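You operate a simulated robot arm through the tools that you are given. There is no shell and no other tool. Be economical: measure what you need, move in short steps, check, and stop when the job is done.

You are at the controls of a simulated two-armed robot. One attempt, no reset.

Task
Flour the dough on the numbered shelf's silver tray and load it on the middle trolley shelf.
Fine: Put the flour shaker back and raise the trolley guard last. Set down upright: flour shaker.

Only the result counts: the job must be done as asked and must still hold three seconds after the hand-in. Knocking over, shifting, dropping, spilling or breaking anything else fails it.

Robot
Two 7-joint arms with two-finger parallel grippers on one trunk, on a base that drives. Base frame: it is fixed to the floor where the robot stands at the start and does not move with it; the origin is under the middle of the robot, x ahead of it, y to its left, z up. Units: mm, rad, N and s.
The left shoulder is at the start at [60, 144, 978], the right one opposite. With the tool pointing down near the work surface each hand reaches from about 320 to 740 mm from the robot's upright axis, wherever it stands, measured 20 degrees to its own side. Places, roughly: middle shelf of the tray trolley [700, 1400, 600]; trolley brake [400, 1300, 100]; trolley guard [500, 1300, 500]. Payload 1.57 kg a hand.
The tool frame of a hand sits at the grasp point between the pads (the TCP): z along the fingers, y along the line on which they close. The tips reach 30 mm beyond it. Largest opening 110 mm; finger width 24, thickness 12; the body of the gripper, 48 by 112 mm, starts 78 mm behind the TCP.
Orientation is that of the tool frame in the base frame, as [roll, pitch, yaw] about the fixed x, y, z axes, in that order (R = Rz(yaw) Ry(pitch) Rx(roll)). With the fingers straight down and closing along the base's y, the tool's x points along the base's -x, its y along +y and its z along -z.

Tools
- The arms move only by the tool send_rows. It takes "left_motion", "right_motion" or both (then of equal length, played together; a hand with none holds still); each is one flat list of numbers, 7 for each row, row after row: the shift along the tool's x, y, z in mm, then the turn, a rotation vector about the tool's x, y, z in rad, then the opening, from 0 (shut) to 1 (fully open). In form: [tx, ty, tz, rx, ry, rz, gripper, tx, ty, tz, rx, ry, rz, gripper, ...]. A call has 1 to 8 rows; each row shifts and turns the commanded pose from where the row before left it, along the tool's axes as they then stand. A row lasts 0.2 s, in which the tool goes at most 50 mm and 0.15 rad; a call with a longer step from one row to the next is refused whole, and so is a gripper value outside its range. A pose out of reach is approached as far as the arm can. The call stops where the force on the tool passes 40 N (or 10 N more than at its start, if that is more) or the arm is blocked; 0.2 s more then pass. Each finger travels about 45 mm/s and halts on what it meets, pressing with about 40 N; the grip force reading is that of the motor and also rises with nothing between the fingers. The clock runs only during rows and for 0.2 s after the last one: add rows that do not move to give the fingers time. The reply holds the time, the measured pose of the TCP, the force on the tool along the base axes, the opening and the grip force, in the units named above and with some noise, with the torque about the TCP (base axes, N m) and any sound that the robot's microphone picked up.
- Cameras (640 x 400 px; columns grow to the right, rows downward): "scene" is now at [38.2, 38.2, 1586.2]; the picture's right is [0.47, -0.88, 0.00], its down [-0.67, -0.36, -0.65] and it looks along [0.57, 0.31, -0.76] (base axes); focal length 249 px, centre (320, 200). "left" rides on the left gripper at [70, -16, -141] in its tool frame; the picture's right is [0.23, 0.97, 0.00], its down [-0.86, 0.20, -0.48] and it looks along [-0.47, 0.11, 0.88] (tool axes); focal length 222 px, centre (320, 200). "right" rides on the right gripper at [70, 16, -141] in its tool frame; the picture's right is [-0.23, 0.97, 0.00], its down [-0.86, -0.20, -0.48] and it looks along [-0.47, -0.11, 0.88] (tool axes); focal length 222 px, centre (320, 200). There is no depth. A picture from a camera that has moved, and an enlarged one, comes with that camera's place and axes in the base frame and with its lens.
- camera(camera): a new picture of that camera. The clock stands still meanwhile.
- lift_body(by): slides the trunk up (or, below 0, down) by that many mm; the arms and the scene camera ride with it, the base frame stays. It gives what a move gives, with no picture.
- drive_base(legs): drives the robot by 1 to 6 legs, each [ahead, left, turn to the left] in mm, mm and rad, along the robot's own axes; the way and the turn of a leg run together, so that a leg with both is an arc; at most 1500 mm and 3.142 rad a leg. The arms and the cameras ride along, it lands a little off, and it stops where it bumps. It gives what a move gives.
- turn_head(pan, tilt): turns the head with the scene camera to pan (to the left, within 1.501 rad either way) and tilt (down, from -0.506 to 1.204), counted from straight ahead of the robot. It gives what a move gives.
- enlarge(camera, box): a new picture of the part [left, top, right, bottom] of that camera's present view, enlarged. The clock stands still meanwhile.
- job_done(): hands the job in; it is judged then, once.

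Go step by step. Nothing tells you exact positions but the pictures and the camera data: compare them with the known pose of the tool, close in by small moves and look again before you grip or let go. The budget is 120 turns and 100 pictures, counting those below and the enlarged ones. Unless the task says otherwise, let go and move clear before handing in, and close with one line.

The tools are called after "Request:" by a JSON object that holds its "api" and its "payload". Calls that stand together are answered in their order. send_rows: Moves the arms, as the interface text tells. Its arguments: {"type":"object","properties":{"left_motion":{"type":"array","items":{"type":"number"}},"right_motion":{"type":"array","items":{"type":"number"}}},"required":[]} The other tools are called the same way: lift_body (by) slides the trunk up or down; drive_base (legs) drives the base; turn_head (pan, tilt) turns the head that bears the scene camera; camera (camera) takes a picture; enlarge (camera, box) takes an enlarged picture of a part of a camera's view; job_done () hands the job in.

At the start:

```text
t: 0.0
left_eef_pos: [304.5, 397.7, 1168.1]
left_orientation: [-3.141, 0.0, 3.141]
left_ft_force: [0.6, -0.6, -0.1]
left_wrist_torque: [0.01, 0.01, -0.01]
left_finger_gap: 109.7
left_grip_force: 0.1
right_eef_pos: [388.9, 39.2, 1150.3]
right_orientation: [3.141, 0.002, -3.14]
right_ft_force: [-0.2, -0.3, -0.2]
right_wrist_torque: [0.02, 0.0, -0.02]
right_finger_gap: 110.0
right_grip_force: 0.0
trunk travel left (down, up): [-577.0, 13.0]
robot x, y, heading: [1.8, 1.3, 0.002]
head pan, tilt: [0.492, 0.867]
```

scene: 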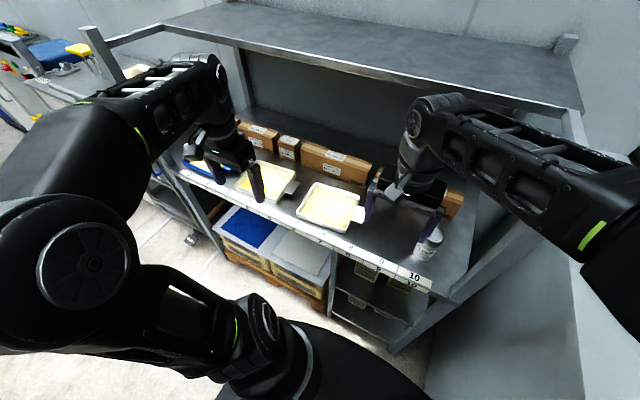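
right: 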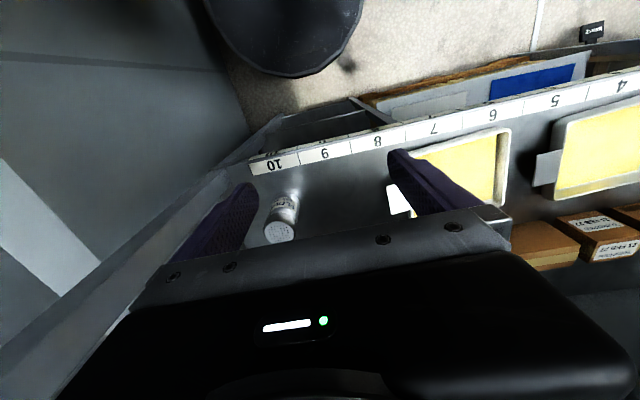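
left: 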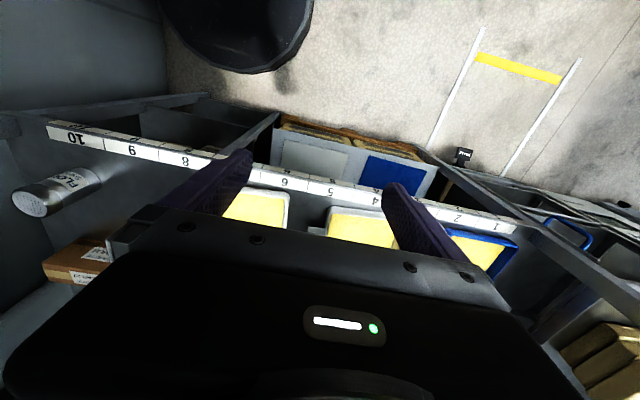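

I see a shelf with a numbered edge, several trays with dough, a shaker near number 10, and a trolley off to the left. I'll look closer first.

Request:
{"api": "enlarge", "payload": {"camera": "scene", "box": [160, 100, 480, 300]}}

Request:
{"api": "enlarge", "payload": {"camera": "left", "box": [0, 20, 640, 300]}}

Request:
{"api": "turn_head", "payload": {"pan": 1.2, "tilt": 0.6}}

Request:
{"api": "camera", "payload": {"camera": "scene"}}

```text
2.00 times, centred on (320, 200) of scene
camera zoom: at [38.2, 38.2, 1586.2], right [0.47, -0.88, 0.0], down [-0.67, -0.36, -0.65], along [0.57, 0.31, -0.76], focal length 497 px, centre (320, 200)
```

zoom: 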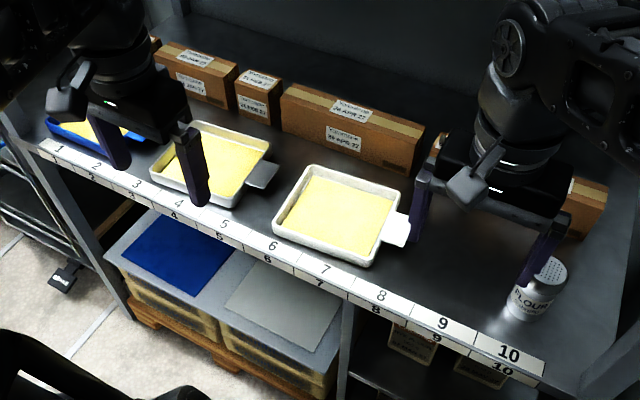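

```text
1.00 times, centred on (320, 160) of left
camera zoom: at [235.4, 381.2, 1308.5], right [-0.23, 0.97, 0.0], down [0.86, 0.2, 0.48], along [0.47, 0.11, -0.88], focal length 222 px, centre (320, 240)
```

zoom: 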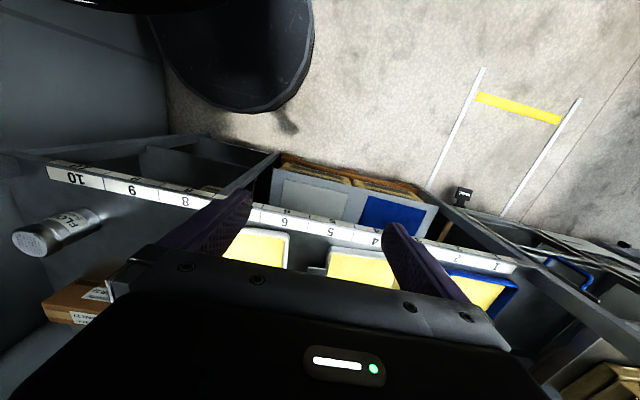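

```text
t: 1.1
left_eef_pos: [305.5, 397.5, 1167.3]
left_orientation: [3.141, 0.001, 3.14]
left_ft_force: [-0.3, 0.1, 0.4]
left_wrist_torque: [-0.04, 0.02, -0.02]
left_finger_gap: 110.2
left_grip_force: 0.1
right_eef_pos: [389.2, 39.2, 1151.0]
right_orientation: [-3.14, 0.0, -3.14]
right_ft_force: [0.2, -0.2, -0.3]
right_wrist_torque: [0.04, 0.0, 0.01]
right_finger_gap: 110.0
right_grip_force: 0.1
trunk travel left (down, up): [-577.0, 13.0]
robot x, y, heading: [3.1, 0.1, -0.001]
head pan, tilt: [1.201, 0.6]
```

```text
94 pictures are left
camera scene: at [2.1, 84.0, 1608.4], right [0.93, -0.36, 0.0], down [-0.2, -0.53, -0.82], along [0.3, 0.77, -0.57], focal length 249 px, centre (320, 200)
```

scene: 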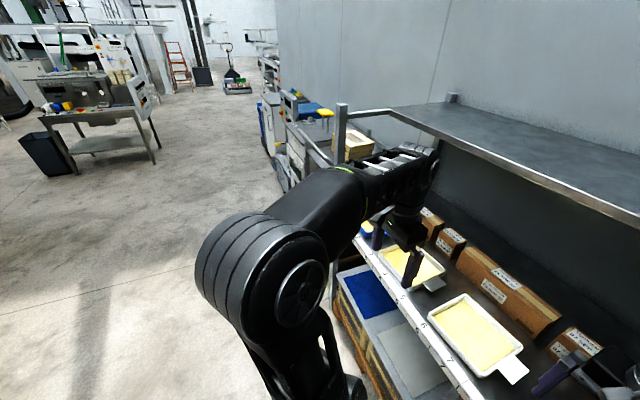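

Two candidate trays look close in colour, so I'll zoom in on both.

Request:
{"api": "turn_head", "payload": {"pan": 0.6, "tilt": 0.8}}

Request:
{"api": "enlarge", "payload": {"camera": "scene", "box": [200, 120, 420, 260]}}

Request:
{"api": "enlarge", "payload": {"camera": "left", "box": [180, 140, 540, 320]}}

Request:
{"api": "enlarge", "payload": {"camera": "right", "box": [380, 60, 640, 240]}}

```text
t: 2.1
left_eef_pos: [304.8, 398.0, 1167.0]
left_orientation: [-3.14, 0.001, 3.141]
left_ft_force: [-0.4, -0.2, 0.8]
left_wrist_torque: [0.01, 0.01, -0.02]
left_finger_gap: 110.1
left_grip_force: 0.1
right_eef_pos: [388.5, 38.4, 1150.7]
right_orientation: [-3.141, -0.002, -3.141]
right_ft_force: [0.0, 0.1, 0.0]
right_wrist_torque: [0.03, -0.01, -0.04]
right_finger_gap: 110.1
right_grip_force: 0.1
trunk travel left (down, up): [-577.0, 13.0]
robot x, y, heading: [-3.6, 1.2, -0.001]
head pan, tilt: [0.6, 0.799]
```

```text
2.86 times, centred on (310, 190) of scene
camera zoom: at [36.6, 47.3, 1591.5], right [0.57, -0.82, 0.0], down [-0.59, -0.41, -0.7], along [0.57, 0.39, -0.72], focal length 710 px, centre (349, 229)
```

zoom: 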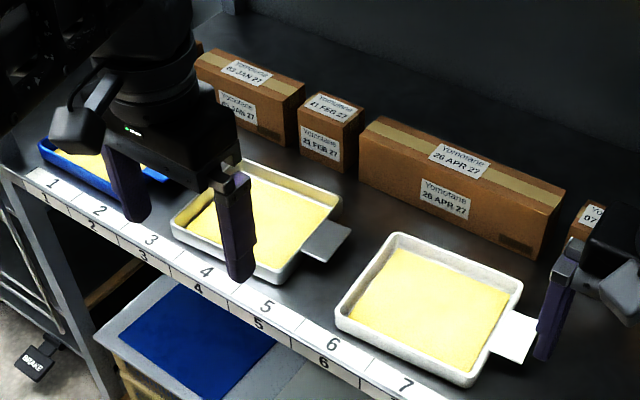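

```text
1.78 times, centred on (360, 230) of left
camera zoom: at [235.4, 381.3, 1308.5], right [-0.23, 0.97, 0.0], down [0.86, 0.2, 0.48], along [0.47, 0.11, -0.88], focal length 395 px, centre (249, 147)
```

zoom: 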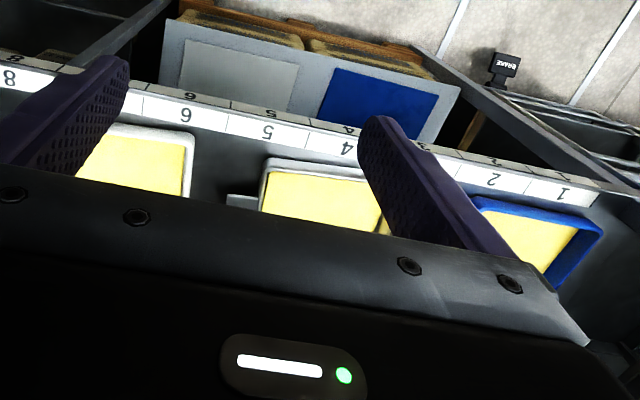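

```text
2.22 times, centred on (510, 150) of right
camera zoom: at [318.2, 55.4, 1291.9], right [0.23, 0.97, 0.0], down [0.85, -0.2, 0.48], along [0.47, -0.11, -0.88], focal length 494 px, centre (-102, 311)
```

zoom: 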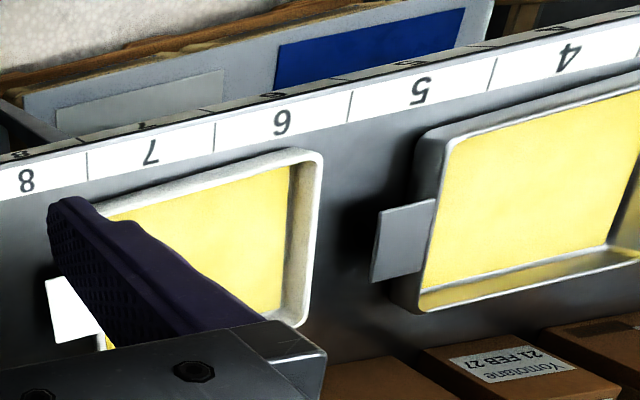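

The tray with the grey tab at numbers 4–5 is the silver one (x≈463–630, y≈455–640, tab towards −y); the one at 6–7 is white. Next I'll look at the shaker area and the headroom above it.

Request:
{"api": "turn_head", "payload": {"pan": -0.1, "tilt": 0.5}}

Request:
{"api": "camera", "payload": {"camera": "scene"}}

Request:
{"api": "enlarge", "payload": {"camera": "right", "box": [180, 120, 420, 270]}}

```text
t: 3.1
left_eef_pos: [305.5, 398.1, 1168.3]
left_orientation: [3.141, 0.001, 3.14]
left_ft_force: [0.6, -0.3, -0.3]
left_wrist_torque: [0.04, 0.01, 0.03]
left_finger_gap: 109.5
left_grip_force: 0.1
right_eef_pos: [386.9, 40.0, 1151.1]
right_orientation: [3.141, 0.001, 3.141]
right_ft_force: [1.0, 0.1, -0.8]
right_wrist_torque: [0.01, -0.01, -0.01]
right_finger_gap: 109.7
right_grip_force: 0.1
trunk travel left (down, up): [-577.0, 13.0]
robot x, y, heading: [0.3, 2.7, 0.0]
head pan, tilt: [-0.099, 0.499]
```

```text
90 pictures are left
camera scene: at [60.6, -7.3, 1617.4], right [-0.1, -1.0, 0.0], down [-0.48, 0.05, -0.88], along [0.87, -0.09, -0.48], focal length 249 px, centre (320, 200)
```

scene: 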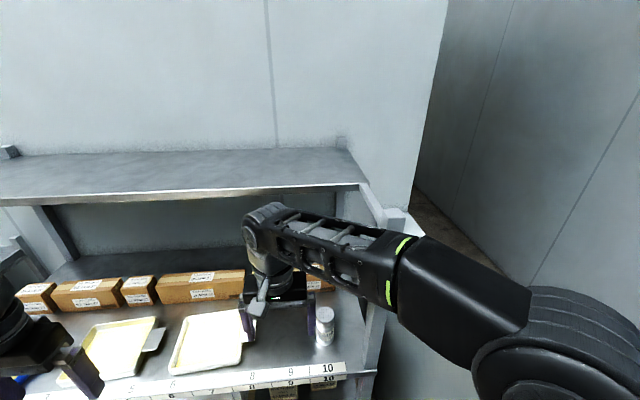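

```text
2.67 times, centred on (300, 195) of right
camera zoom: at [318.2, 55.4, 1291.9], right [0.23, 0.97, 0.0], down [0.85, -0.2, 0.48], along [0.47, -0.11, -0.88], focal length 592 px, centre (373, 213)
```

zoom: 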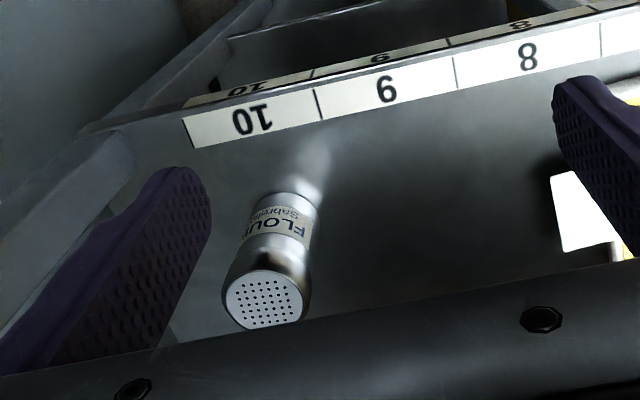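

Upper shelf is set back (front near x≈650, z≈1330), so there is headroom. The shaker stands at about [531, −68], 52 mm wide, top near z≈980; I'll bring the right hand above it and pitch it forward.

Request:
{"api": "send_rows", "payload": {"right_motion": [-36, -27, 12, 0, 0, 0, 1, -36, -27, 12, 0, 0, 0, 1, -36, -27, 12, 0, 0, 0, 1, -36, -27, 12, 0, 0, 0, 1, 0, 0, 0, 0, -0.15, 0, 1, 0, 0, 0, 0, -0.15, 0, 1, 0, 0, 0, 0, -0.15, 0, 1, 0, 0, 0, 0, -0.15, 0, 1]}}

Request:
{"api": "send_rows", "payload": {"right_motion": [0, 0, 0, 0, -0.15, 0, 1, 0, 0, 0, 0, -0.15, 0, 1, 0, 0, 0, 0, -0.15, 0, 1, 0, 0, 0, 0, -0.15, 0, 1]}}

Request:
{"api": "camera", "payload": {"camera": "right"}}

Request:
{"api": "camera", "payload": {"camera": "scene"}}

```text
t: 4.9
left_eef_pos: [304.5, 396.9, 1166.6]
left_orientation: [3.14, 0.0, 3.142]
left_ft_force: [0.2, -0.3, -0.3]
left_wrist_torque: [-0.03, 0.02, -0.02]
left_finger_gap: 109.8
left_grip_force: 0.0
right_eef_pos: [533.2, -69.7, 1103.2]
right_orientation: [3.141, 0.601, 3.139]
right_ft_force: [-0.4, 0.1, -0.8]
right_wrist_torque: [-0.03, 0.01, 0.01]
right_finger_gap: 110.0
right_grip_force: 0.0
trunk travel left (down, up): [-577.0, 13.0]
robot x, y, heading: [-0.2, -0.2, 0.003]
head pan, tilt: [-0.099, 0.499]
```

```text
t: 5.9
left_eef_pos: [305.1, 397.8, 1167.2]
left_orientation: [3.141, -0.001, 3.141]
left_ft_force: [0.7, -1.3, 0.8]
left_wrist_torque: [-0.03, 0.04, -0.01]
left_finger_gap: 110.3
left_grip_force: 0.1
right_eef_pos: [532.0, -68.9, 1104.2]
right_orientation: [3.14, 1.199, 3.14]
right_ft_force: [0.9, 0.3, 0.0]
right_wrist_torque: [-0.07, 0.01, 0.04]
right_finger_gap: 110.1
right_grip_force: 0.0
trunk travel left (down, up): [-577.0, 13.0]
robot x, y, heading: [1.4, -1.7, 0.001]
head pan, tilt: [-0.099, 0.499]
```

```text
88 pictures are left
camera right: at [376.1, -52.2, 1088.4], right [0.08, 0.97, 0.21], down [-0.14, -0.2, 0.97], along [0.99, -0.11, 0.12], focal length 222 px, centre (320, 200)
```

right: 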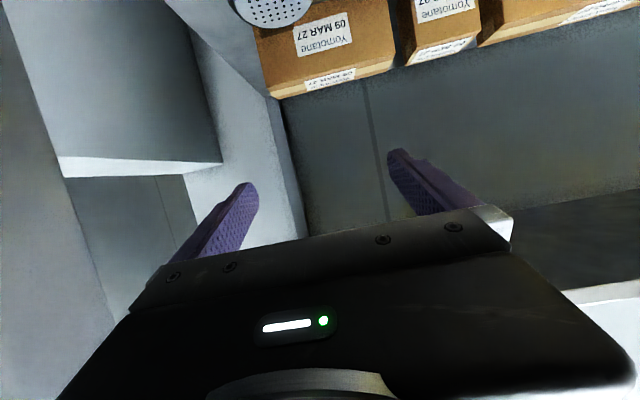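

```text
87 pictures are left
camera scene: at [61.2, -7.2, 1617.5], right [-0.1, -1.0, 0.0], down [-0.48, 0.05, -0.88], along [0.87, -0.09, -0.48], focal length 249 px, centre (320, 200)
```

scene: 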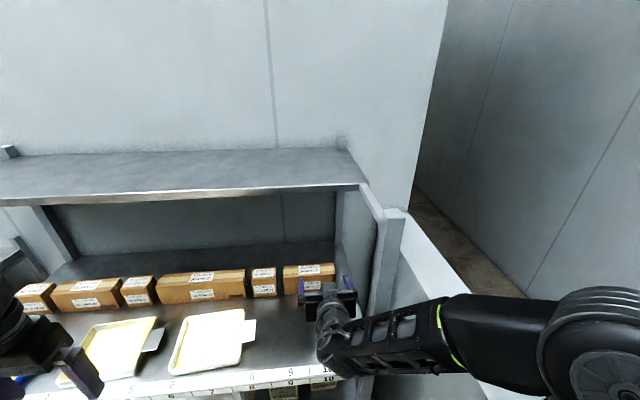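

The shaker's top checks out at ≈[532, −71, 980]. I'll lower straight down with the open fingers astride it.

Request:
{"api": "send_rows", "payload": {"right_motion": [39.6, -2, 15.4, 0, 0, 0, 1, 39.6, 0, 15.4, 0, 0, 0, 1, 39.6, 0, 15.4, 0, 0, 0, 1]}}

Request:
{"api": "camera", "payload": {"camera": "right"}}

```text
t: 6.7
left_eef_pos: [306.1, 397.8, 1167.6]
left_orientation: [3.141, -0.001, -3.141]
left_ft_force: [-0.3, -0.1, 0.7]
left_wrist_torque: [0.0, 0.01, -0.02]
left_finger_gap: 110.1
left_grip_force: 0.2
right_eef_pos: [531.2, -70.6, 974.1]
right_orientation: [3.137, 1.201, 3.135]
right_ft_force: [-0.2, 0.2, 0.2]
right_wrist_torque: [0.03, 0.01, -0.02]
right_finger_gap: 109.8
right_grip_force: 0.1
trunk travel left (down, up): [-577.0, 13.0]
robot x, y, heading: [3.6, -2.7, -0.002]
head pan, tilt: [-0.099, 0.499]
```

```text
86 pictures are left
camera right: at [374.0, -53.4, 960.2], right [0.08, 0.97, 0.21], down [-0.14, -0.2, 0.97], along [0.99, -0.11, 0.12], focal length 222 px, centre (320, 200)
```

right: 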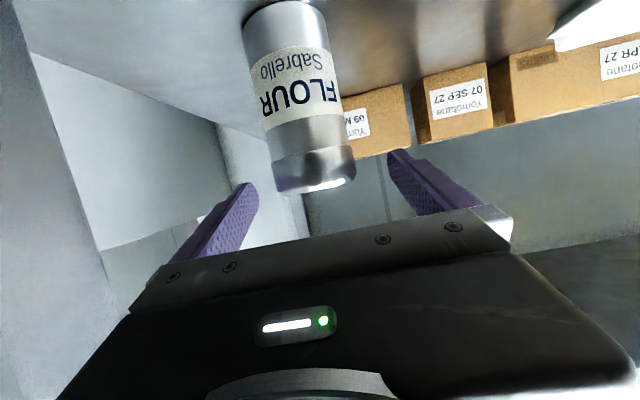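

Well centred. I'll go down about 46 mm more and grip.

Request:
{"api": "send_rows", "payload": {"right_motion": [21.4, 0, 8.3, 0, 0, 0, 1, 21.4, 0, 8.3, 0, 0, 0, 1, 0, 0, 0, 0, 0, 0, 0.4, 0, 0, 0, 0, 0, 0, 0.2, 0, 0, 0, 0, 0, 0, 0.2, 0, 0, 0, 0, 0, 0, 0.2, 0, 0, 0, 0, 0, 0, 0.2]}}

Request:
{"api": "camera", "payload": {"camera": "right"}}

```text
t: 8.3
left_eef_pos: [305.5, 397.5, 1166.4]
left_orientation: [-3.142, -0.001, -3.141]
left_ft_force: [0.5, -0.8, -0.6]
left_wrist_torque: [-0.02, -0.01, 0.0]
left_finger_gap: 110.1
left_grip_force: 0.0
right_eef_pos: [532.1, -67.8, 930.2]
right_orientation: [3.141, 1.201, 3.14]
right_ft_force: [0.4, -0.7, 0.3]
right_wrist_torque: [0.02, -0.03, -0.03]
right_finger_gap: 56.8
right_grip_force: 29.2
trunk travel left (down, up): [-577.0, 13.0]
robot x, y, heading: [-0.8, 0.3, 0.001]
head pan, tilt: [-0.099, 0.499]
```

```text
85 pictures are left
camera right: at [374.4, -53.1, 915.2], right [0.08, 0.97, 0.21], down [-0.14, -0.2, 0.97], along [0.99, -0.11, 0.12], focal length 222 px, centre (320, 200)
```

right: 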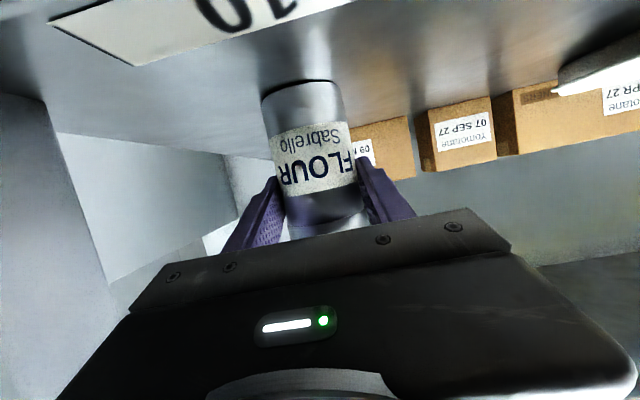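

Shaker gripped. I'll lift it clear and drive sideways to the silver tray.

Request:
{"api": "send_rows", "payload": {"right_motion": [-9.3, 0, -3.6, 0, 0, 0, 0.2, -35, 0, -13.6, 0, 0, 0, 0.2, -35, 0, -13.6, 0, 0, 0, 0.2, -35, 0, -13.6, 0, 0, 0, 0.2, -35, 0, -13.6, 0, 0, 0, 0.2]}}

Request:
{"api": "drive_base", "payload": {"legs": [[0, 590, 0]]}}

Request:
{"api": "turn_head", "payload": {"pan": 0.0, "tilt": 0.9}}

Request:
{"api": "camera", "payload": {"camera": "scene"}}

Request:
{"api": "camera", "payload": {"camera": "left"}}

```text
t: 9.5
left_eef_pos: [305.1, 397.6, 1169.6]
left_orientation: [-3.141, 0.001, -3.141]
left_ft_force: [-0.1, 0.5, 0.0]
left_wrist_torque: [-0.02, -0.05, -0.01]
left_finger_gap: 110.0
left_grip_force: 0.0
right_eef_pos: [530.6, -68.8, 1090.0]
right_orientation: [3.141, 1.198, -3.14]
right_ft_force: [-0.4, 0.5, -1.6]
right_wrist_torque: [0.04, 0.0, -0.03]
right_finger_gap: 57.0
right_grip_force: 39.9
trunk travel left (down, up): [-577.0, 13.0]
robot x, y, heading: [-0.0, -3.0, 0.003]
head pan, tilt: [-0.099, 0.499]
```

```text
t: 12.9
left_eef_pos: [303.9, 997.2, 1165.9]
left_orientation: [-3.141, 0.0, -3.14]
left_ft_force: [-0.3, 0.0, -0.6]
left_wrist_torque: [-0.03, -0.01, 0.01]
left_finger_gap: 110.1
left_grip_force: 0.1
right_eef_pos: [532.1, 530.0, 1090.1]
right_orientation: [3.141, 1.2, -3.14]
right_ft_force: [0.0, 0.5, -1.9]
right_wrist_torque: [0.05, 0.03, -0.01]
right_finger_gap: 56.7
right_grip_force: 40.1
trunk travel left (down, up): [-577.0, 13.0]
robot x, y, heading: [-3.0, 600.3, -0.003]
head pan, tilt: [-0.099, 0.499]
```

```text
t: 13.8
left_eef_pos: [303.6, 996.6, 1168.4]
left_orientation: [-3.14, 0.0, -3.137]
left_ft_force: [-0.4, -0.2, -0.9]
left_wrist_torque: [-0.01, 0.0, 0.01]
left_finger_gap: 109.9
left_grip_force: 0.1
right_eef_pos: [530.8, 528.9, 1090.1]
right_orientation: [3.14, 1.202, 3.141]
right_ft_force: [-0.1, 0.9, -1.7]
right_wrist_torque: [-0.02, 0.0, -0.02]
right_finger_gap: 56.8
right_grip_force: 39.8
trunk travel left (down, up): [-577.0, 13.0]
robot x, y, heading: [1.2, 601.1, 0.003]
head pan, tilt: [0.0, 0.901]
```

```text
84 pictures are left
camera scene: at [45.3, 600.0, 1583.7], right [0.0, -1.0, 0.0], down [-0.78, 0.0, -0.62], along [0.62, 0.0, -0.78], focal length 249 px, centre (320, 200)
```

scene: 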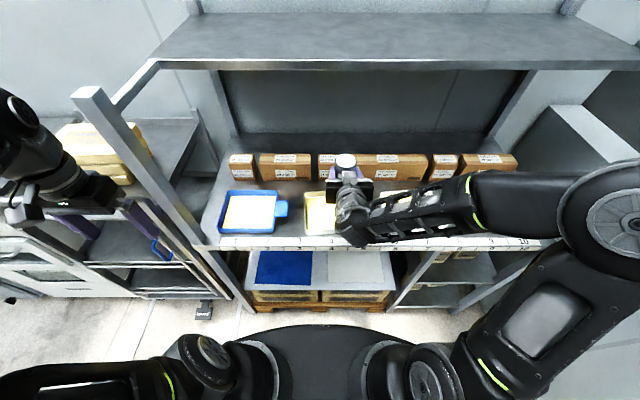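

```text
83 pictures are left
camera left: at [234.4, 979.9, 1308.4], right [-0.23, 0.97, 0.0], down [0.85, 0.2, 0.48], along [0.47, 0.11, -0.88], focal length 222 px, centre (320, 200)
```

left: 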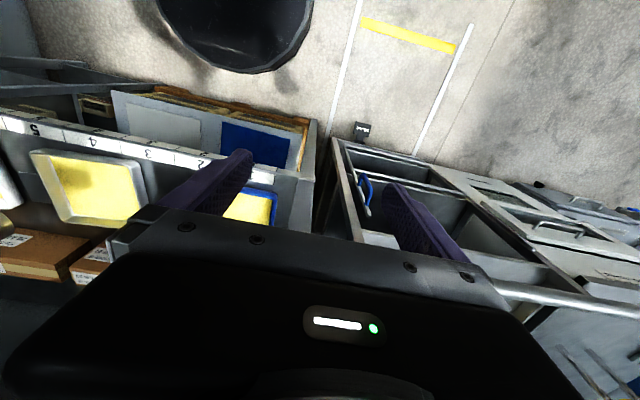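

Over the silver tray (centre ≈[547, 550]). I'll centre the shaker, then begin rolling it over about the horizontal axis.

Request:
{"api": "send_rows", "payload": {"right_motion": [20.4, 10, 16.5, 0, 0, 0, 0.2, 20.4, 10, 16.5, 0, 0, 0, 0.2, 0, 0, 0, -0.0543, 0, 0.1394, 0.2, 0, 0, 0, -0.0543, 0, 0.1394, 0.2, 0, 0, 0, -0.0543, 0, 0.1394, 0.2, 0, 0, 0, -0.0543, 0, 0.1394, 0.2, 0, 0, 0, -0.0543, 0, 0.1394, 0.2]}}

Request:
{"api": "camera", "payload": {"camera": "scene"}}

```text
t: 15.4
left_eef_pos: [304.6, 994.1, 1169.3]
left_orientation: [3.139, 0.001, -3.14]
left_ft_force: [-0.2, -0.2, 1.1]
left_wrist_torque: [0.1, -0.03, 0.01]
left_finger_gap: 110.2
left_grip_force: 0.1
right_eef_pos: [549.4, 542.9, 1059.0]
right_orientation: [1.94, 0.749, 2.091]
right_ft_force: [0.2, 0.0, -2.3]
right_wrist_torque: [0.0, 0.07, 0.08]
right_finger_gap: 56.5
right_grip_force: 40.1
right hand out of reach, approached as far as the arm can: row 7
trunk travel left (down, up): [-577.0, 13.0]
robot x, y, heading: [0.6, 600.0, 0.002]
head pan, tilt: [0.0, 0.901]
```

```text
82 pictures are left
camera scene: at [45.3, 595.4, 1583.7], right [0.0, -1.0, 0.0], down [-0.78, 0.0, -0.62], along [0.62, 0.0, -0.78], focal length 249 px, centre (320, 200)
```

scene: 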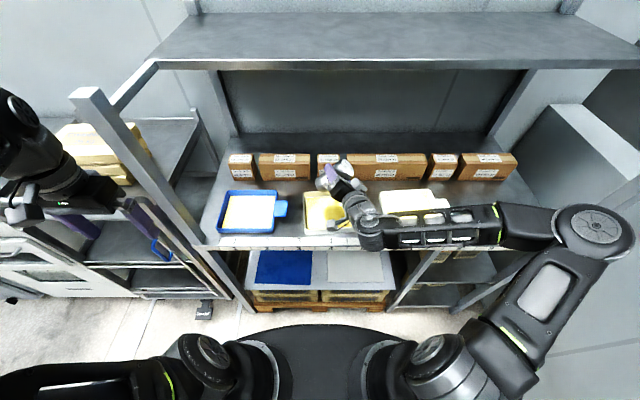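

The roll hit a wrist limit in that direction; I'll undo it and roll the other way.

Request:
{"api": "send_rows", "payload": {"right_motion": [0, 0, 0, 0.0543, 0, -0.1394, 0.2, 0, 0, 0, 0.0543, 0, -0.1394, 0.2, 0, 0, 0, 0.0543, 0, -0.1394, 0.2, 0, 0, 0, 0.0543, 0, -0.1394, 0.2, 0, 0, 0, 0.0543, 0, -0.1394, 0.2]}}

Request:
{"api": "send_rows", "payload": {"right_motion": [0, 0, 0, 0.0543, 0, -0.1394, 0.2, 0, 0, 0, 0.0543, 0, -0.1394, 0.2, 0, 0, 0, 0.0543, 0, -0.1394, 0.2, 0, 0, 0, 0.0543, 0, -0.1394, 0.2, 0, 0, 0, 0.0543, 0, -0.1394, 0.2, 0, 0, 0, 0.0543, 0, -0.1394, 0.2, 0, 0, 0, 0.0543, 0, -0.1394, 0.2, 0, 0, 0, 0.0543, 0, -0.1394, 0.2]}}

Request:
{"api": "camera", "payload": {"camera": "scene"}}

```text
t: 16.6
left_eef_pos: [304.4, 997.2, 1168.5]
left_orientation: [-3.141, 0.0, 3.141]
left_ft_force: [-0.5, 0.2, 0.1]
left_wrist_torque: [0.0, 0.03, -0.02]
left_finger_gap: 110.0
left_grip_force: 0.1
right_eef_pos: [550.4, 546.9, 1058.3]
right_orientation: [-3.136, 1.201, -3.135]
right_ft_force: [0.0, 0.2, -2.5]
right_wrist_torque: [-0.01, 0.01, -0.01]
right_finger_gap: 56.8
right_grip_force: 39.9
trunk travel left (down, up): [-577.0, 13.0]
robot x, y, heading: [-1.0, 596.9, 0.003]
head pan, tilt: [0.0, 0.901]
```

```text
t: 18.4
left_eef_pos: [303.2, 997.2, 1166.9]
left_orientation: [3.142, 0.0, -3.139]
left_ft_force: [-0.1, -0.3, 0.1]
left_wrist_torque: [0.0, 0.01, 0.05]
left_finger_gap: 109.9
left_grip_force: 0.0
right_eef_pos: [548.8, 547.2, 1059.9]
right_orientation: [-1.711, 0.347, -1.966]
right_ft_force: [0.2, -0.3, -1.8]
right_wrist_torque: [0.06, 0.05, 0.01]
right_finger_gap: 56.5
right_grip_force: 40.0
trunk travel left (down, up): [-577.0, 13.0]
robot x, y, heading: [-0.8, 598.6, 0.004]
head pan, tilt: [0.0, 0.901]
```

```text
81 pictures are left
camera scene: at [45.2, 600.5, 1583.6], right [0.0, -1.0, 0.0], down [-0.78, 0.0, -0.62], along [0.62, 0.0, -0.78], focal length 249 px, centre (320, 200)
```

scene: 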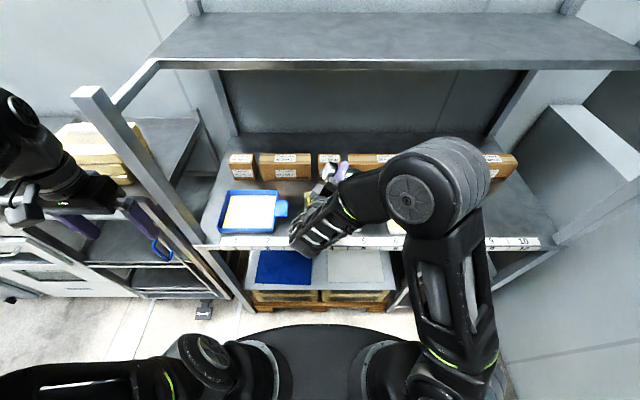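

The other direction works. I'll lower a bit and continue the roll.

Request:
{"api": "send_rows", "payload": {"right_motion": [13.6, 37.2, 5.3, 0, 0, 0, 0.2, 0, 0, 0, 0.0543, 0, -0.1394, 0.2, 0, 0, 0, 0.0543, 0, -0.1394, 0.2, 0, 0, 0, 0.0543, 0, -0.1394, 0.2, 0, 0, 0, 0.0543, 0, -0.1394, 0.2, 0, 0, 0, 0.0543, 0, -0.1394, 0.2]}}

Request:
{"api": "camera", "payload": {"camera": "scene"}}

Request:
{"api": "camera", "payload": {"camera": "right"}}

```text
t: 19.8
left_eef_pos: [303.2, 996.0, 1167.7]
left_orientation: [3.142, 0.001, -3.14]
left_ft_force: [-0.4, 0.2, -0.5]
left_wrist_torque: [0.01, -0.05, -0.01]
left_finger_gap: 109.7
left_grip_force: 0.1
right_eef_pos: [549.1, 547.3, 1020.1]
right_orientation: [-1.426, -0.349, -1.967]
right_ft_force: [0.6, -0.3, -2.4]
right_wrist_torque: [0.04, 0.03, -0.01]
right_finger_gap: 56.9
right_grip_force: 40.0
trunk travel left (down, up): [-577.0, 13.0]
robot x, y, heading: [-3.4, 595.6, 0.003]
head pan, tilt: [0.0, 0.901]
```

```text
80 pictures are left
camera scene: at [45.2, 600.2, 1583.6], right [0.0, -1.0, 0.0], down [-0.78, 0.0, -0.62], along [0.62, 0.0, -0.78], focal length 249 px, centre (320, 200)
```

scene: 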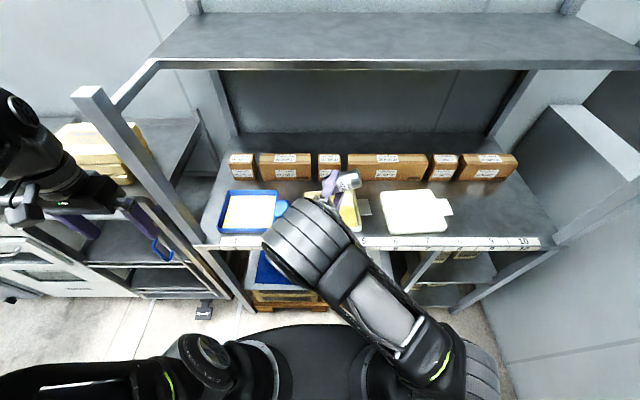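

```text
79 pictures are left
camera right: at [392.2, 528.3, 1008.9], right [0.08, -0.16, -0.98], down [-0.14, 0.98, -0.17], along [0.99, 0.15, 0.06], focal length 222 px, centre (320, 200)
```

right: 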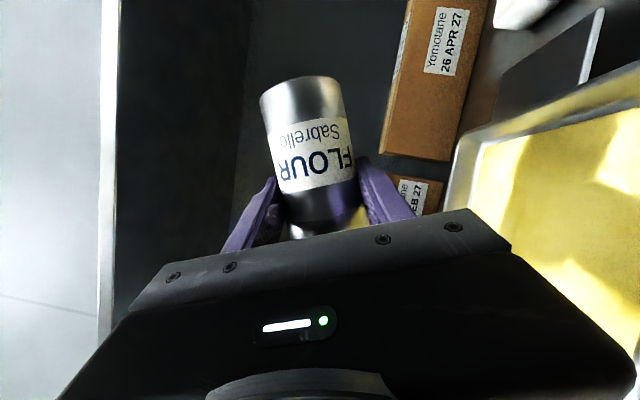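

Shaker is at ~111° over the tray. Continuing to fully inverted.

Request:
{"api": "send_rows", "payload": {"right_motion": [0, 0, 0, 0.0543, 0, -0.1394, 0.2, 0, 0, 0, 0.0543, 0, -0.1394, 0.2, 0, 0, 0, 0.0543, 0, -0.1394, 0.2, 0, 0, 0, 0.0543, 0, -0.1394, 0.2, 0, 0, 0, 0.0543, 0, -0.1394, 0.2, 0, 0, 0, 0.0543, 0, -0.1394, 0.2]}}

Request:
{"api": "camera", "payload": {"camera": "scene"}}

Request:
{"api": "camera", "payload": {"camera": "right"}}

```text
t: 21.2
left_eef_pos: [303.5, 995.7, 1168.9]
left_orientation: [-3.142, 0.001, -3.139]
left_ft_force: [0.8, 0.2, 0.5]
left_wrist_torque: [-0.01, -0.03, -0.02]
left_finger_gap: 110.4
left_grip_force: 0.1
right_eef_pos: [548.5, 547.8, 1019.1]
right_orientation: [-0.7, -1.1, -2.496]
right_ft_force: [-0.5, 0.2, -1.8]
right_wrist_torque: [0.02, -0.01, -0.03]
right_finger_gap: 56.8
right_grip_force: 39.9
trunk travel left (down, up): [-577.0, 13.0]
robot x, y, heading: [-2.1, 595.5, 0.003]
head pan, tilt: [0.0, 0.901]
```

```text
78 pictures are left
camera scene: at [45.3, 599.9, 1583.6], right [0.0, -1.0, 0.0], down [-0.78, 0.0, -0.62], along [0.62, 0.0, -0.78], focal length 249 px, centre (320, 200)
```

scene: 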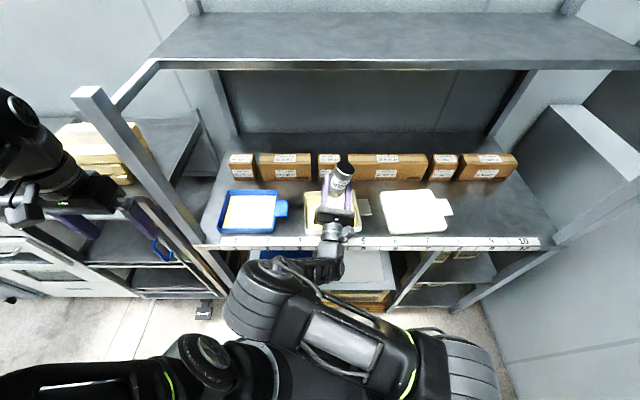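

```text
77 pictures are left
camera right: at [392.2, 527.1, 1027.1], right [0.08, -0.87, -0.49], down [-0.14, 0.47, -0.87], along [0.99, 0.14, -0.08], focal length 222 px, centre (320, 200)
```

right: 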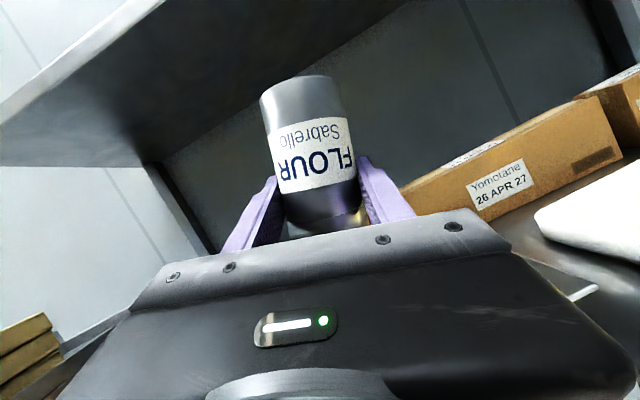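

Nearly inverted (163°). I'll finish the roll, lower a little and shake up and down.

Request:
{"api": "send_rows", "payload": {"right_motion": [0, 0, 0, 0.0543, 0, -0.1394, 0.2, 0, 0, 0, 0.0543, 0, -0.1394, 0.2, -28, 0, -10.9, 0, 0, 0, 0.2, 23, 0, 9, 0, 0, 0, 0.2, -23, 0, -9, 0, 0, 0, 0.2, 23, 0, 9, 0, 0, 0, 0.2, -23, 0, -9, 0, 0, 0, 0.2]}}

Request:
{"api": "camera", "payload": {"camera": "scene"}}

Request:
{"api": "enlarge", "payload": {"camera": "scene", "box": [200, 130, 460, 270]}}

```text
t: 22.8
left_eef_pos: [304.5, 996.8, 1166.9]
left_orientation: [3.14, -0.001, 3.142]
left_ft_force: [0.3, 0.1, -0.7]
left_wrist_torque: [0.02, 0.01, -0.02]
left_finger_gap: 110.4
left_grip_force: 0.0
right_eef_pos: [550.4, 548.5, 986.2]
right_orientation: [-0.003, -1.198, 3.141]
right_ft_force: [0.5, 0.1, -2.2]
right_wrist_torque: [0.02, 0.01, -0.03]
right_finger_gap: 56.5
right_grip_force: 39.8
trunk travel left (down, up): [-577.0, 13.0]
robot x, y, heading: [-2.4, 598.7, -0.003]
head pan, tilt: [0.0, 0.901]
```

```text
76 pictures are left
camera scene: at [46.1, 600.1, 1583.6], right [0.0, -1.0, 0.0], down [-0.78, 0.0, -0.62], along [0.62, 0.0, -0.78], focal length 249 px, centre (320, 200)
```

scene: 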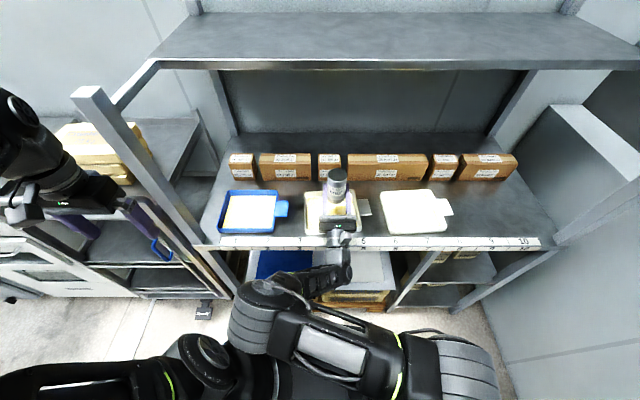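

```text
2.46 times, centred on (330, 200) of scene
camera zoom: at [46.1, 600.1, 1583.6], right [0.0, -1.0, 0.0], down [-0.78, 0.0, -0.62], along [0.62, 0.0, -0.78], focal length 612 px, centre (295, 200)
```

zoom: 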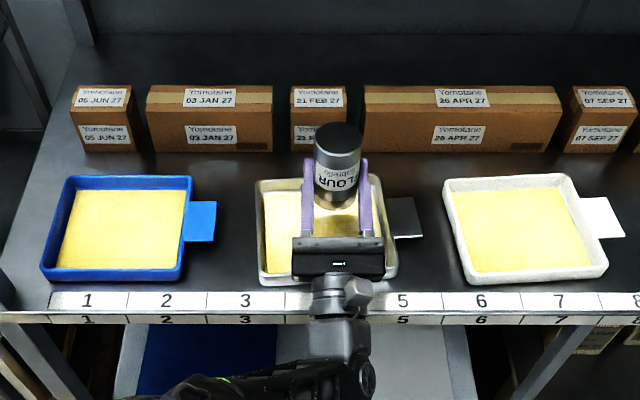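

The shaker is inverted over the tray's centre. I'll shake more with a gentle spread, then look at the dough.

Request:
{"api": "send_rows", "payload": {"right_motion": [32, 25, 12.5, 0, 0, 0, 0.2, -32, 0, -12.5, 0, 0, 0, 0.2, 32, -25, 12.5, 0, 0, 0, 0.2, -32, 0, -12.5, 0, 0, 0, 0.2, 32, -25, 12.5, 0, 0, 0, 0.2, -32, 0, -12.5, 0, 0, 0, 0.2, 32, 25, 12.5, 0, 0, 0, 0.2, -32, 0, -12.5, 0, 0, 0, 0.2]}}

Request:
{"api": "send_rows", "payload": {"right_motion": [40, 0, 15.5, 0, 0, 0, 0.2, 40, 0, 15.5, 0, 0, 0, 0.2]}}

Request:
{"api": "enlarge", "payload": {"camera": "scene", "box": [200, 130, 460, 270]}}

Request:
{"api": "enlarge", "payload": {"camera": "left", "box": [0, 80, 320, 280]}}

```text
t: 24.6
left_eef_pos: [304.7, 997.1, 1167.8]
left_orientation: [3.141, -0.004, -3.14]
left_ft_force: [-0.2, 1.3, -0.6]
left_wrist_torque: [-0.02, 0.0, 0.0]
left_finger_gap: 110.3
left_grip_force: 0.1
right_eef_pos: [549.3, 547.6, 987.4]
right_orientation: [0.002, -1.199, -3.14]
right_ft_force: [0.1, -1.2, -1.5]
right_wrist_torque: [-0.01, -0.01, -0.02]
right_finger_gap: 56.5
right_grip_force: 40.4
trunk travel left (down, up): [-577.0, 13.0]
robot x, y, heading: [-1.8, 597.9, 0.0]
head pan, tilt: [0.0, 0.901]
```

```text
t: 25.2
left_eef_pos: [303.0, 997.4, 1168.4]
left_orientation: [3.141, 0.0, 3.141]
left_ft_force: [0.6, -0.9, -0.1]
left_wrist_torque: [0.0, -0.05, 0.0]
left_finger_gap: 109.8
left_grip_force: 0.1
right_eef_pos: [547.6, 546.6, 1074.6]
right_orientation: [0.0, -1.199, -3.14]
right_ft_force: [-0.4, -0.3, -1.8]
right_wrist_torque: [-0.05, 0.02, 0.05]
right_finger_gap: 56.8
right_grip_force: 40.4
trunk travel left (down, up): [-577.0, 13.0]
robot x, y, heading: [0.4, 593.0, -0.0]
head pan, tilt: [0.0, 0.901]
```

```text
2.46 times, centred on (330, 200) of scene
camera zoom: at [44.8, 599.6, 1583.5], right [0.0, -1.0, 0.0], down [-0.78, 0.0, -0.62], along [0.62, 0.0, -0.78], focal length 612 px, centre (295, 200)
```

zoom: 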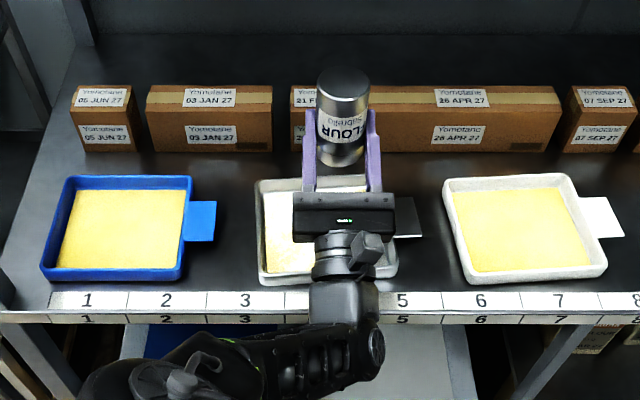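

```text
2.00 times, centred on (160, 180) of left
camera zoom: at [233.9, 979.6, 1308.5], right [-0.23, 0.97, 0.0], down [0.85, 0.2, 0.48], along [0.47, 0.11, -0.88], focal length 444 px, centre (640, 240)
```

zoom: 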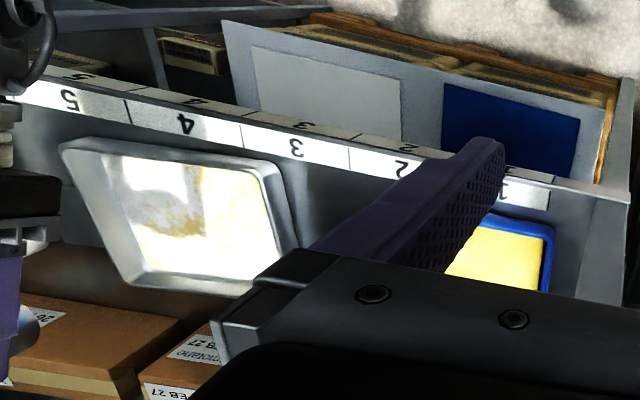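

The dough has turned white except for a small patch near the centre. I'll go back down for one more short shake there.

Request:
{"api": "send_rows", "payload": {"right_motion": [-40, 0, -15.5, 0, 0, 0, 0.2, -40, 0, -15.5, 0, 0, 0, 0.2, 32, 10, 12.5, 0, 0, 0, 0.2, -32, -10, -12.5, 0, 0, 0, 0.2, 32, -10, 12.5, 0, 0, 0, 0.2, -32, 10, -12.5, 0, 0, 0, 0.2, 40, 0, 15.5, 0, 0, 0, 0.2, 40, 0, 15.5, 0, 0, 0, 0.2]}}

Request:
{"api": "enlarge", "payload": {"camera": "left", "box": [0, 80, 320, 280]}}

```text
t: 27.0
left_eef_pos: [303.2, 995.8, 1167.6]
left_orientation: [3.141, -0.001, -3.139]
left_ft_force: [-0.5, 0.4, 0.5]
left_wrist_torque: [-0.03, -0.03, -0.01]
left_finger_gap: 109.8
left_grip_force: 0.1
right_eef_pos: [549.5, 546.8, 1073.4]
right_orientation: [0.0, -1.198, -3.14]
right_ft_force: [0.6, 0.7, -2.1]
right_wrist_torque: [0.0, 0.01, 0.01]
right_finger_gap: 56.4
right_grip_force: 40.2
trunk travel left (down, up): [-577.0, 13.0]
robot x, y, heading: [-2.0, 598.0, 0.0]
head pan, tilt: [0.0, 0.901]
```

```text
2.00 times, centred on (160, 180) of left
camera zoom: at [234.4, 979.6, 1308.4], right [-0.23, 0.97, 0.0], down [0.85, 0.2, 0.48], along [0.47, 0.11, -0.88], focal length 444 px, centre (640, 240)
```

zoom: 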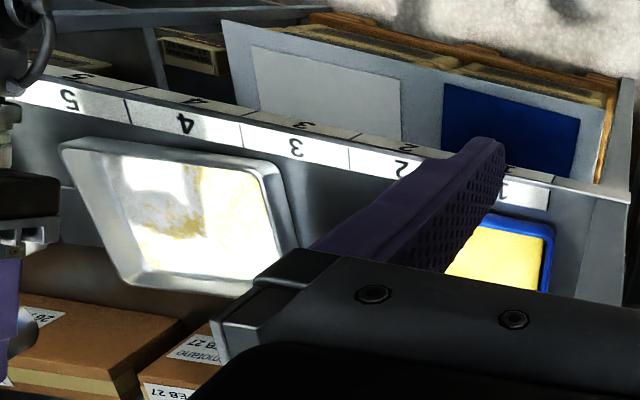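

No change, so the floured state is complete. I'll roll the shaker back upright over the tray.

Request:
{"api": "send_rows", "payload": {"right_motion": [0, 0, 0, -0.0543, 0, 0.1394, 0.2, 0, 0, 0, -0.0543, 0, 0.1394, 0.2, 0, 0, 0, -0.0543, 0, 0.1394, 0.2, 0, 0, 0, -0.0543, 0, 0.1394, 0.2, 0, 0, 0, -0.0543, 0, 0.1394, 0.2, 0, 0, 0, -0.0543, 0, 0.1394, 0.2, 0, 0, 0, -0.0543, 0, 0.1394, 0.2]}}

Request:
{"api": "send_rows", "payload": {"right_motion": [0, 0, 0, -0.0543, 0, 0.1394, 0.2, 0, 0, 0, -0.0543, 0, 0.1394, 0.2, 0, 0, 0, -0.0543, 0, 0.1394, 0.2, 0, 0, 0, -0.0543, 0, 0.1394, 0.2, 0, 0, 0, -0.0543, 0, 0.1394, 0.2, 0, 0, 0, -0.0543, 0, 0.1394, 0.2, 0, 0, 0, -0.0543, 0, 0.1394, 0.2]}}

Request:
{"api": "send_rows", "payload": {"right_motion": [0, 0, 0, -0.0543, 0, 0.1394, 0.2, 0, 0, 0, -0.0543, 0, 0.1394, 0.2, 0, 0, 0, -0.0543, 0, 0.1394, 0.2, 0, 0, 0, -0.0543, 0, 0.1394, 0.2, 0, 0, 0, -0.0543, 0, 0.1394, 0.2, 0, 0, 0, -0.0543, 0, 0.1394, 0.2, 0, 0, 0, -0.0543, 0, 0.1394, 0.2]}}

Request:
{"api": "enlarge", "payload": {"camera": "scene", "box": [200, 130, 460, 270]}}

```text
t: 28.6
left_eef_pos: [304.2, 995.8, 1167.6]
left_orientation: [-3.14, 0.001, -3.139]
left_ft_force: [-0.8, -0.1, -0.9]
left_wrist_torque: [-0.02, -0.02, 0.02]
left_finger_gap: 109.7
left_grip_force: 0.1
right_eef_pos: [550.6, 545.8, 1074.6]
right_orientation: [-1.366, -0.482, -1.991]
right_ft_force: [0.1, -0.1, -1.6]
right_wrist_torque: [0.01, 0.03, 0.04]
right_finger_gap: 56.6
right_grip_force: 39.4
trunk travel left (down, up): [-577.0, 13.0]
robot x, y, heading: [0.8, 598.6, 0.001]
head pan, tilt: [0.0, 0.901]
```

```text
t: 30.2
left_eef_pos: [304.0, 995.9, 1167.8]
left_orientation: [-3.141, 0.0, -3.139]
left_ft_force: [-0.4, 0.1, 0.0]
left_wrist_torque: [0.01, 0.02, 0.0]
left_finger_gap: 110.0
left_grip_force: 0.2
right_eef_pos: [549.6, 545.5, 1073.8]
right_orientation: [-1.779, 0.486, -1.994]
right_ft_force: [-0.4, 0.6, -2.4]
right_wrist_torque: [0.06, 0.01, 0.03]
right_finger_gap: 56.4
right_grip_force: 40.2
trunk travel left (down, up): [-577.0, 13.0]
robot x, y, heading: [-0.9, 597.3, 0.004]
head pan, tilt: [0.0, 0.901]
```

```text
t: 31.8
left_eef_pos: [304.1, 995.3, 1168.6]
left_orientation: [-3.141, -0.001, -3.14]
left_ft_force: [0.6, 0.2, 0.0]
left_wrist_torque: [0.01, 0.01, 0.0]
left_finger_gap: 110.0
left_grip_force: 0.0
right_eef_pos: [547.9, 546.0, 1075.5]
right_orientation: [3.132, 1.2, 3.135]
right_ft_force: [0.1, 0.3, -2.2]
right_wrist_torque: [-0.02, 0.03, -0.02]
right_finger_gap: 56.6
right_grip_force: 40.0
trunk travel left (down, up): [-577.0, 13.0]
robot x, y, heading: [3.0, 598.8, 0.003]
head pan, tilt: [0.0, 0.901]
```

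```text
2.46 times, centred on (330, 200) of scene
camera zoom: at [45.3, 599.5, 1583.6], right [0.0, -1.0, 0.0], down [-0.78, 0.0, -0.62], along [0.62, 0.0, -0.78], focal length 612 px, centre (295, 200)
```

zoom: 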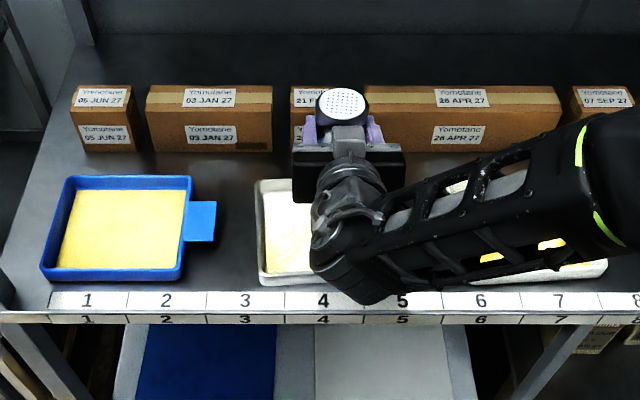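

Upright again and the dough is floured. Driving back to return the shaker.

Request:
{"api": "drive_base", "payload": {"legs": [[0, -600, 0]]}}

Request:
{"api": "send_rows", "payload": {"right_motion": [0, 0, 0, 0, 0, 0, 0.2]}}

```text
t: 35.2
left_eef_pos: [305.3, 390.7, 1167.9]
left_orientation: [3.141, 0.001, 3.132]
left_ft_force: [0.1, -0.5, -0.9]
left_wrist_torque: [0.01, 0.0, -0.03]
left_finger_gap: 110.2
left_grip_force: 0.1
right_eef_pos: [546.1, -59.9, 1075.9]
right_orientation: [3.14, 1.201, 3.131]
right_ft_force: [0.0, -0.5, -1.7]
right_wrist_torque: [-0.01, 0.01, -0.03]
right_finger_gap: 56.6
right_grip_force: 39.9
trunk travel left (down, up): [-577.0, 13.0]
robot x, y, heading: [-6.3, -3.1, -0.004]
head pan, tilt: [0.0, 0.901]
```

```text
t: 35.6
left_eef_pos: [305.5, 390.9, 1168.0]
left_orientation: [-3.141, 0.0, 3.134]
left_ft_force: [-0.7, 0.6, -0.4]
left_wrist_torque: [-0.01, 0.0, 0.0]
left_finger_gap: 110.0
left_grip_force: 0.0
right_eef_pos: [546.3, -60.9, 1074.4]
right_orientation: [3.141, 1.198, 3.131]
right_ft_force: [0.6, -0.2, -2.3]
right_wrist_torque: [-0.03, 0.03, 0.01]
right_finger_gap: 56.8
right_grip_force: 39.4
trunk travel left (down, up): [-577.0, 13.0]
robot x, y, heading: [-0.3, -0.9, -0.009]
head pan, tilt: [0.0, 0.901]
```

Lowering the shaker to its original place [532, −68, 930].

Request:
{"api": "send_rows", "payload": {"right_motion": [34.3, -2, 9.6, 0, 0, 0, 0.2, 34.3, -2, 9.6, 0, 0, 0, 0.2, 34.3, -2, 9.6, 0, 0, 0, 0.2, 34.3, -2, 9.6, 0, 0, 0, 0.2, 0, 0, 0, 0, 0, 0, 0.2]}}

Request:
{"api": "camera", "payload": {"camera": "right"}}

```text
t: 36.8
left_eef_pos: [306.1, 390.7, 1166.8]
left_orientation: [-3.141, 0.0, 3.134]
left_ft_force: [-0.4, -0.1, -0.9]
left_wrist_torque: [0.03, 0.02, 0.01]
left_finger_gap: 110.1
left_grip_force: 0.1
right_eef_pos: [532.6, -68.1, 932.7]
right_orientation: [3.137, 1.202, 3.13]
right_ft_force: [-0.3, -0.1, 3.2]
right_wrist_torque: [0.06, -0.08, 0.01]
right_finger_gap: 56.8
right_grip_force: 39.8
trunk travel left (down, up): [-577.0, 13.0]
robot x, y, heading: [-1.5, -5.0, -0.006]
head pan, tilt: [0.0, 0.901]
```

```text
70 pictures are left
camera right: at [374.9, -50.4, 918.4], right [0.09, 0.97, 0.21], down [-0.14, -0.2, 0.97], along [0.99, -0.12, 0.12], focal length 222 px, centre (320, 200)
```

right: 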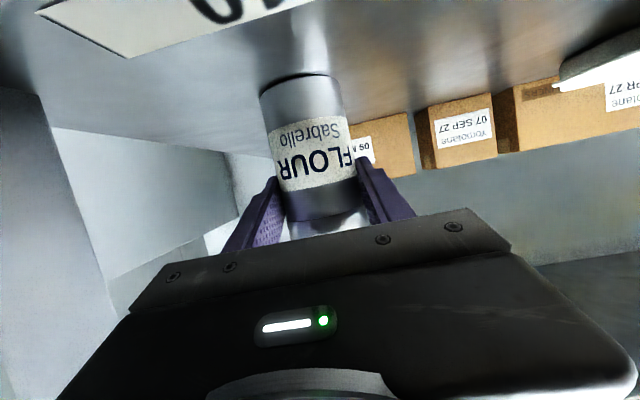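

The force reading shows it has touched down (−2 → +3 N). Releasing and lifting straight up.

Request:
{"api": "send_rows", "payload": {"right_motion": [0, 0, 0, 0, 0, 0, 0.6, 0, 0, 0, 0, 0, 0, 1, 0, 0, 0, 0, 0, 0, 1, 0, 0, 0, 0, 0, 0, 1, 0, 0, 0, 0, 0, 0, 1]}}

Request:
{"api": "send_rows", "payload": {"right_motion": [-20, 0, -7.8, 0, 0, 0, 1, -35, 0, -13.6, 0, 0, 0, 1, -35, 0, -13.6, 0, 0, 0, 1, -35, 0, -13.6, 0, 0, 0, 1, -35, 0, -13.6, 0, 0, 0, 1, -35, 0, -13.6, 0, 0, 0, 1]}}

Request:
{"api": "turn_head", "payload": {"pan": 0.0, "tilt": 0.7}}

Request:
{"api": "camera", "payload": {"camera": "right"}}

Request:
{"api": "camera", "payload": {"camera": "scene"}}

```text
t: 38.0
left_eef_pos: [306.1, 392.0, 1167.8]
left_orientation: [3.141, 0.0, 3.132]
left_ft_force: [-0.1, -0.6, 0.3]
left_wrist_torque: [-0.01, -0.02, -0.04]
left_finger_gap: 110.0
left_grip_force: 0.1
right_eef_pos: [532.0, -67.5, 932.2]
right_orientation: [3.139, 1.201, 3.133]
right_ft_force: [0.0, -0.4, -0.3]
right_wrist_torque: [0.02, 0.01, -0.01]
right_finger_gap: 109.7
right_grip_force: 0.0
trunk travel left (down, up): [-577.0, 13.0]
robot x, y, heading: [-0.6, 0.4, -0.004]
head pan, tilt: [0.0, 0.901]
```

```text
t: 39.4
left_eef_pos: [305.6, 392.1, 1167.8]
left_orientation: [-3.141, 0.0, 3.132]
left_ft_force: [-1.5, -0.2, 0.5]
left_wrist_torque: [-0.02, -0.02, -0.03]
left_finger_gap: 110.0
left_grip_force: 0.0
right_eef_pos: [533.2, -70.3, 1145.8]
right_orientation: [3.139, 1.201, 3.132]
right_ft_force: [-0.4, 0.6, 0.8]
right_wrist_torque: [-0.03, -0.03, -0.01]
right_finger_gap: 109.9
right_grip_force: 0.1
trunk travel left (down, up): [-577.0, 13.0]
robot x, y, heading: [-6.4, -7.1, -0.005]
head pan, tilt: [0.0, 0.901]
```

```text
t: 40.1
left_eef_pos: [305.5, 392.3, 1167.7]
left_orientation: [3.14, 0.002, 3.133]
left_ft_force: [0.4, -0.2, 0.2]
left_wrist_torque: [-0.02, 0.01, 0.0]
left_finger_gap: 109.9
left_grip_force: 0.2
right_eef_pos: [532.2, -69.7, 1143.8]
right_orientation: [3.139, 1.201, 3.133]
right_ft_force: [0.2, 0.4, 0.5]
right_wrist_torque: [0.0, 0.03, -0.01]
right_finger_gap: 110.0
right_grip_force: 0.1
trunk travel left (down, up): [-577.0, 13.0]
robot x, y, heading: [-0.8, -3.5, -0.007]
head pan, tilt: [0.0, 0.7]
```

```text
69 pictures are left
camera right: at [375.7, -52.4, 1129.6], right [0.09, 0.97, 0.21], down [-0.14, -0.2, 0.97], along [0.99, -0.12, 0.12], focal length 222 px, centre (320, 200)
```

right: 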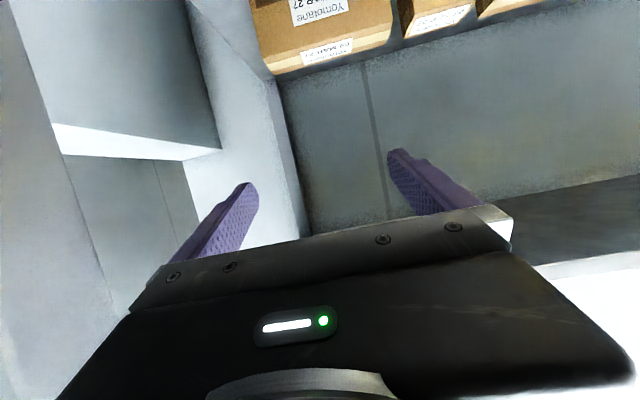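

```text
68 pictures are left
camera scene: at [52.6, -2.4, 1599.7], right [-0.01, -1.0, 0.0], down [-0.64, 0.01, -0.76], along [0.76, -0.01, -0.64], focal length 249 px, centre (320, 200)
```

scene: 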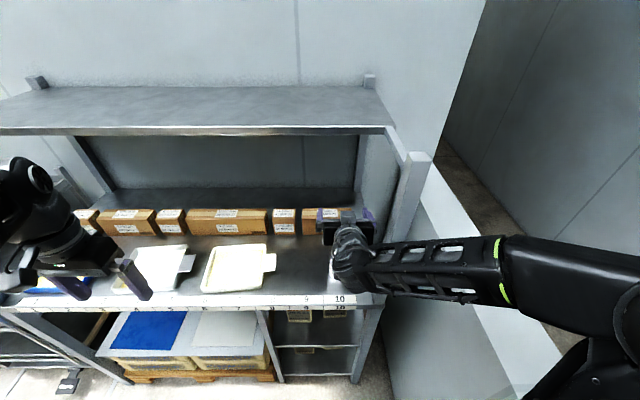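

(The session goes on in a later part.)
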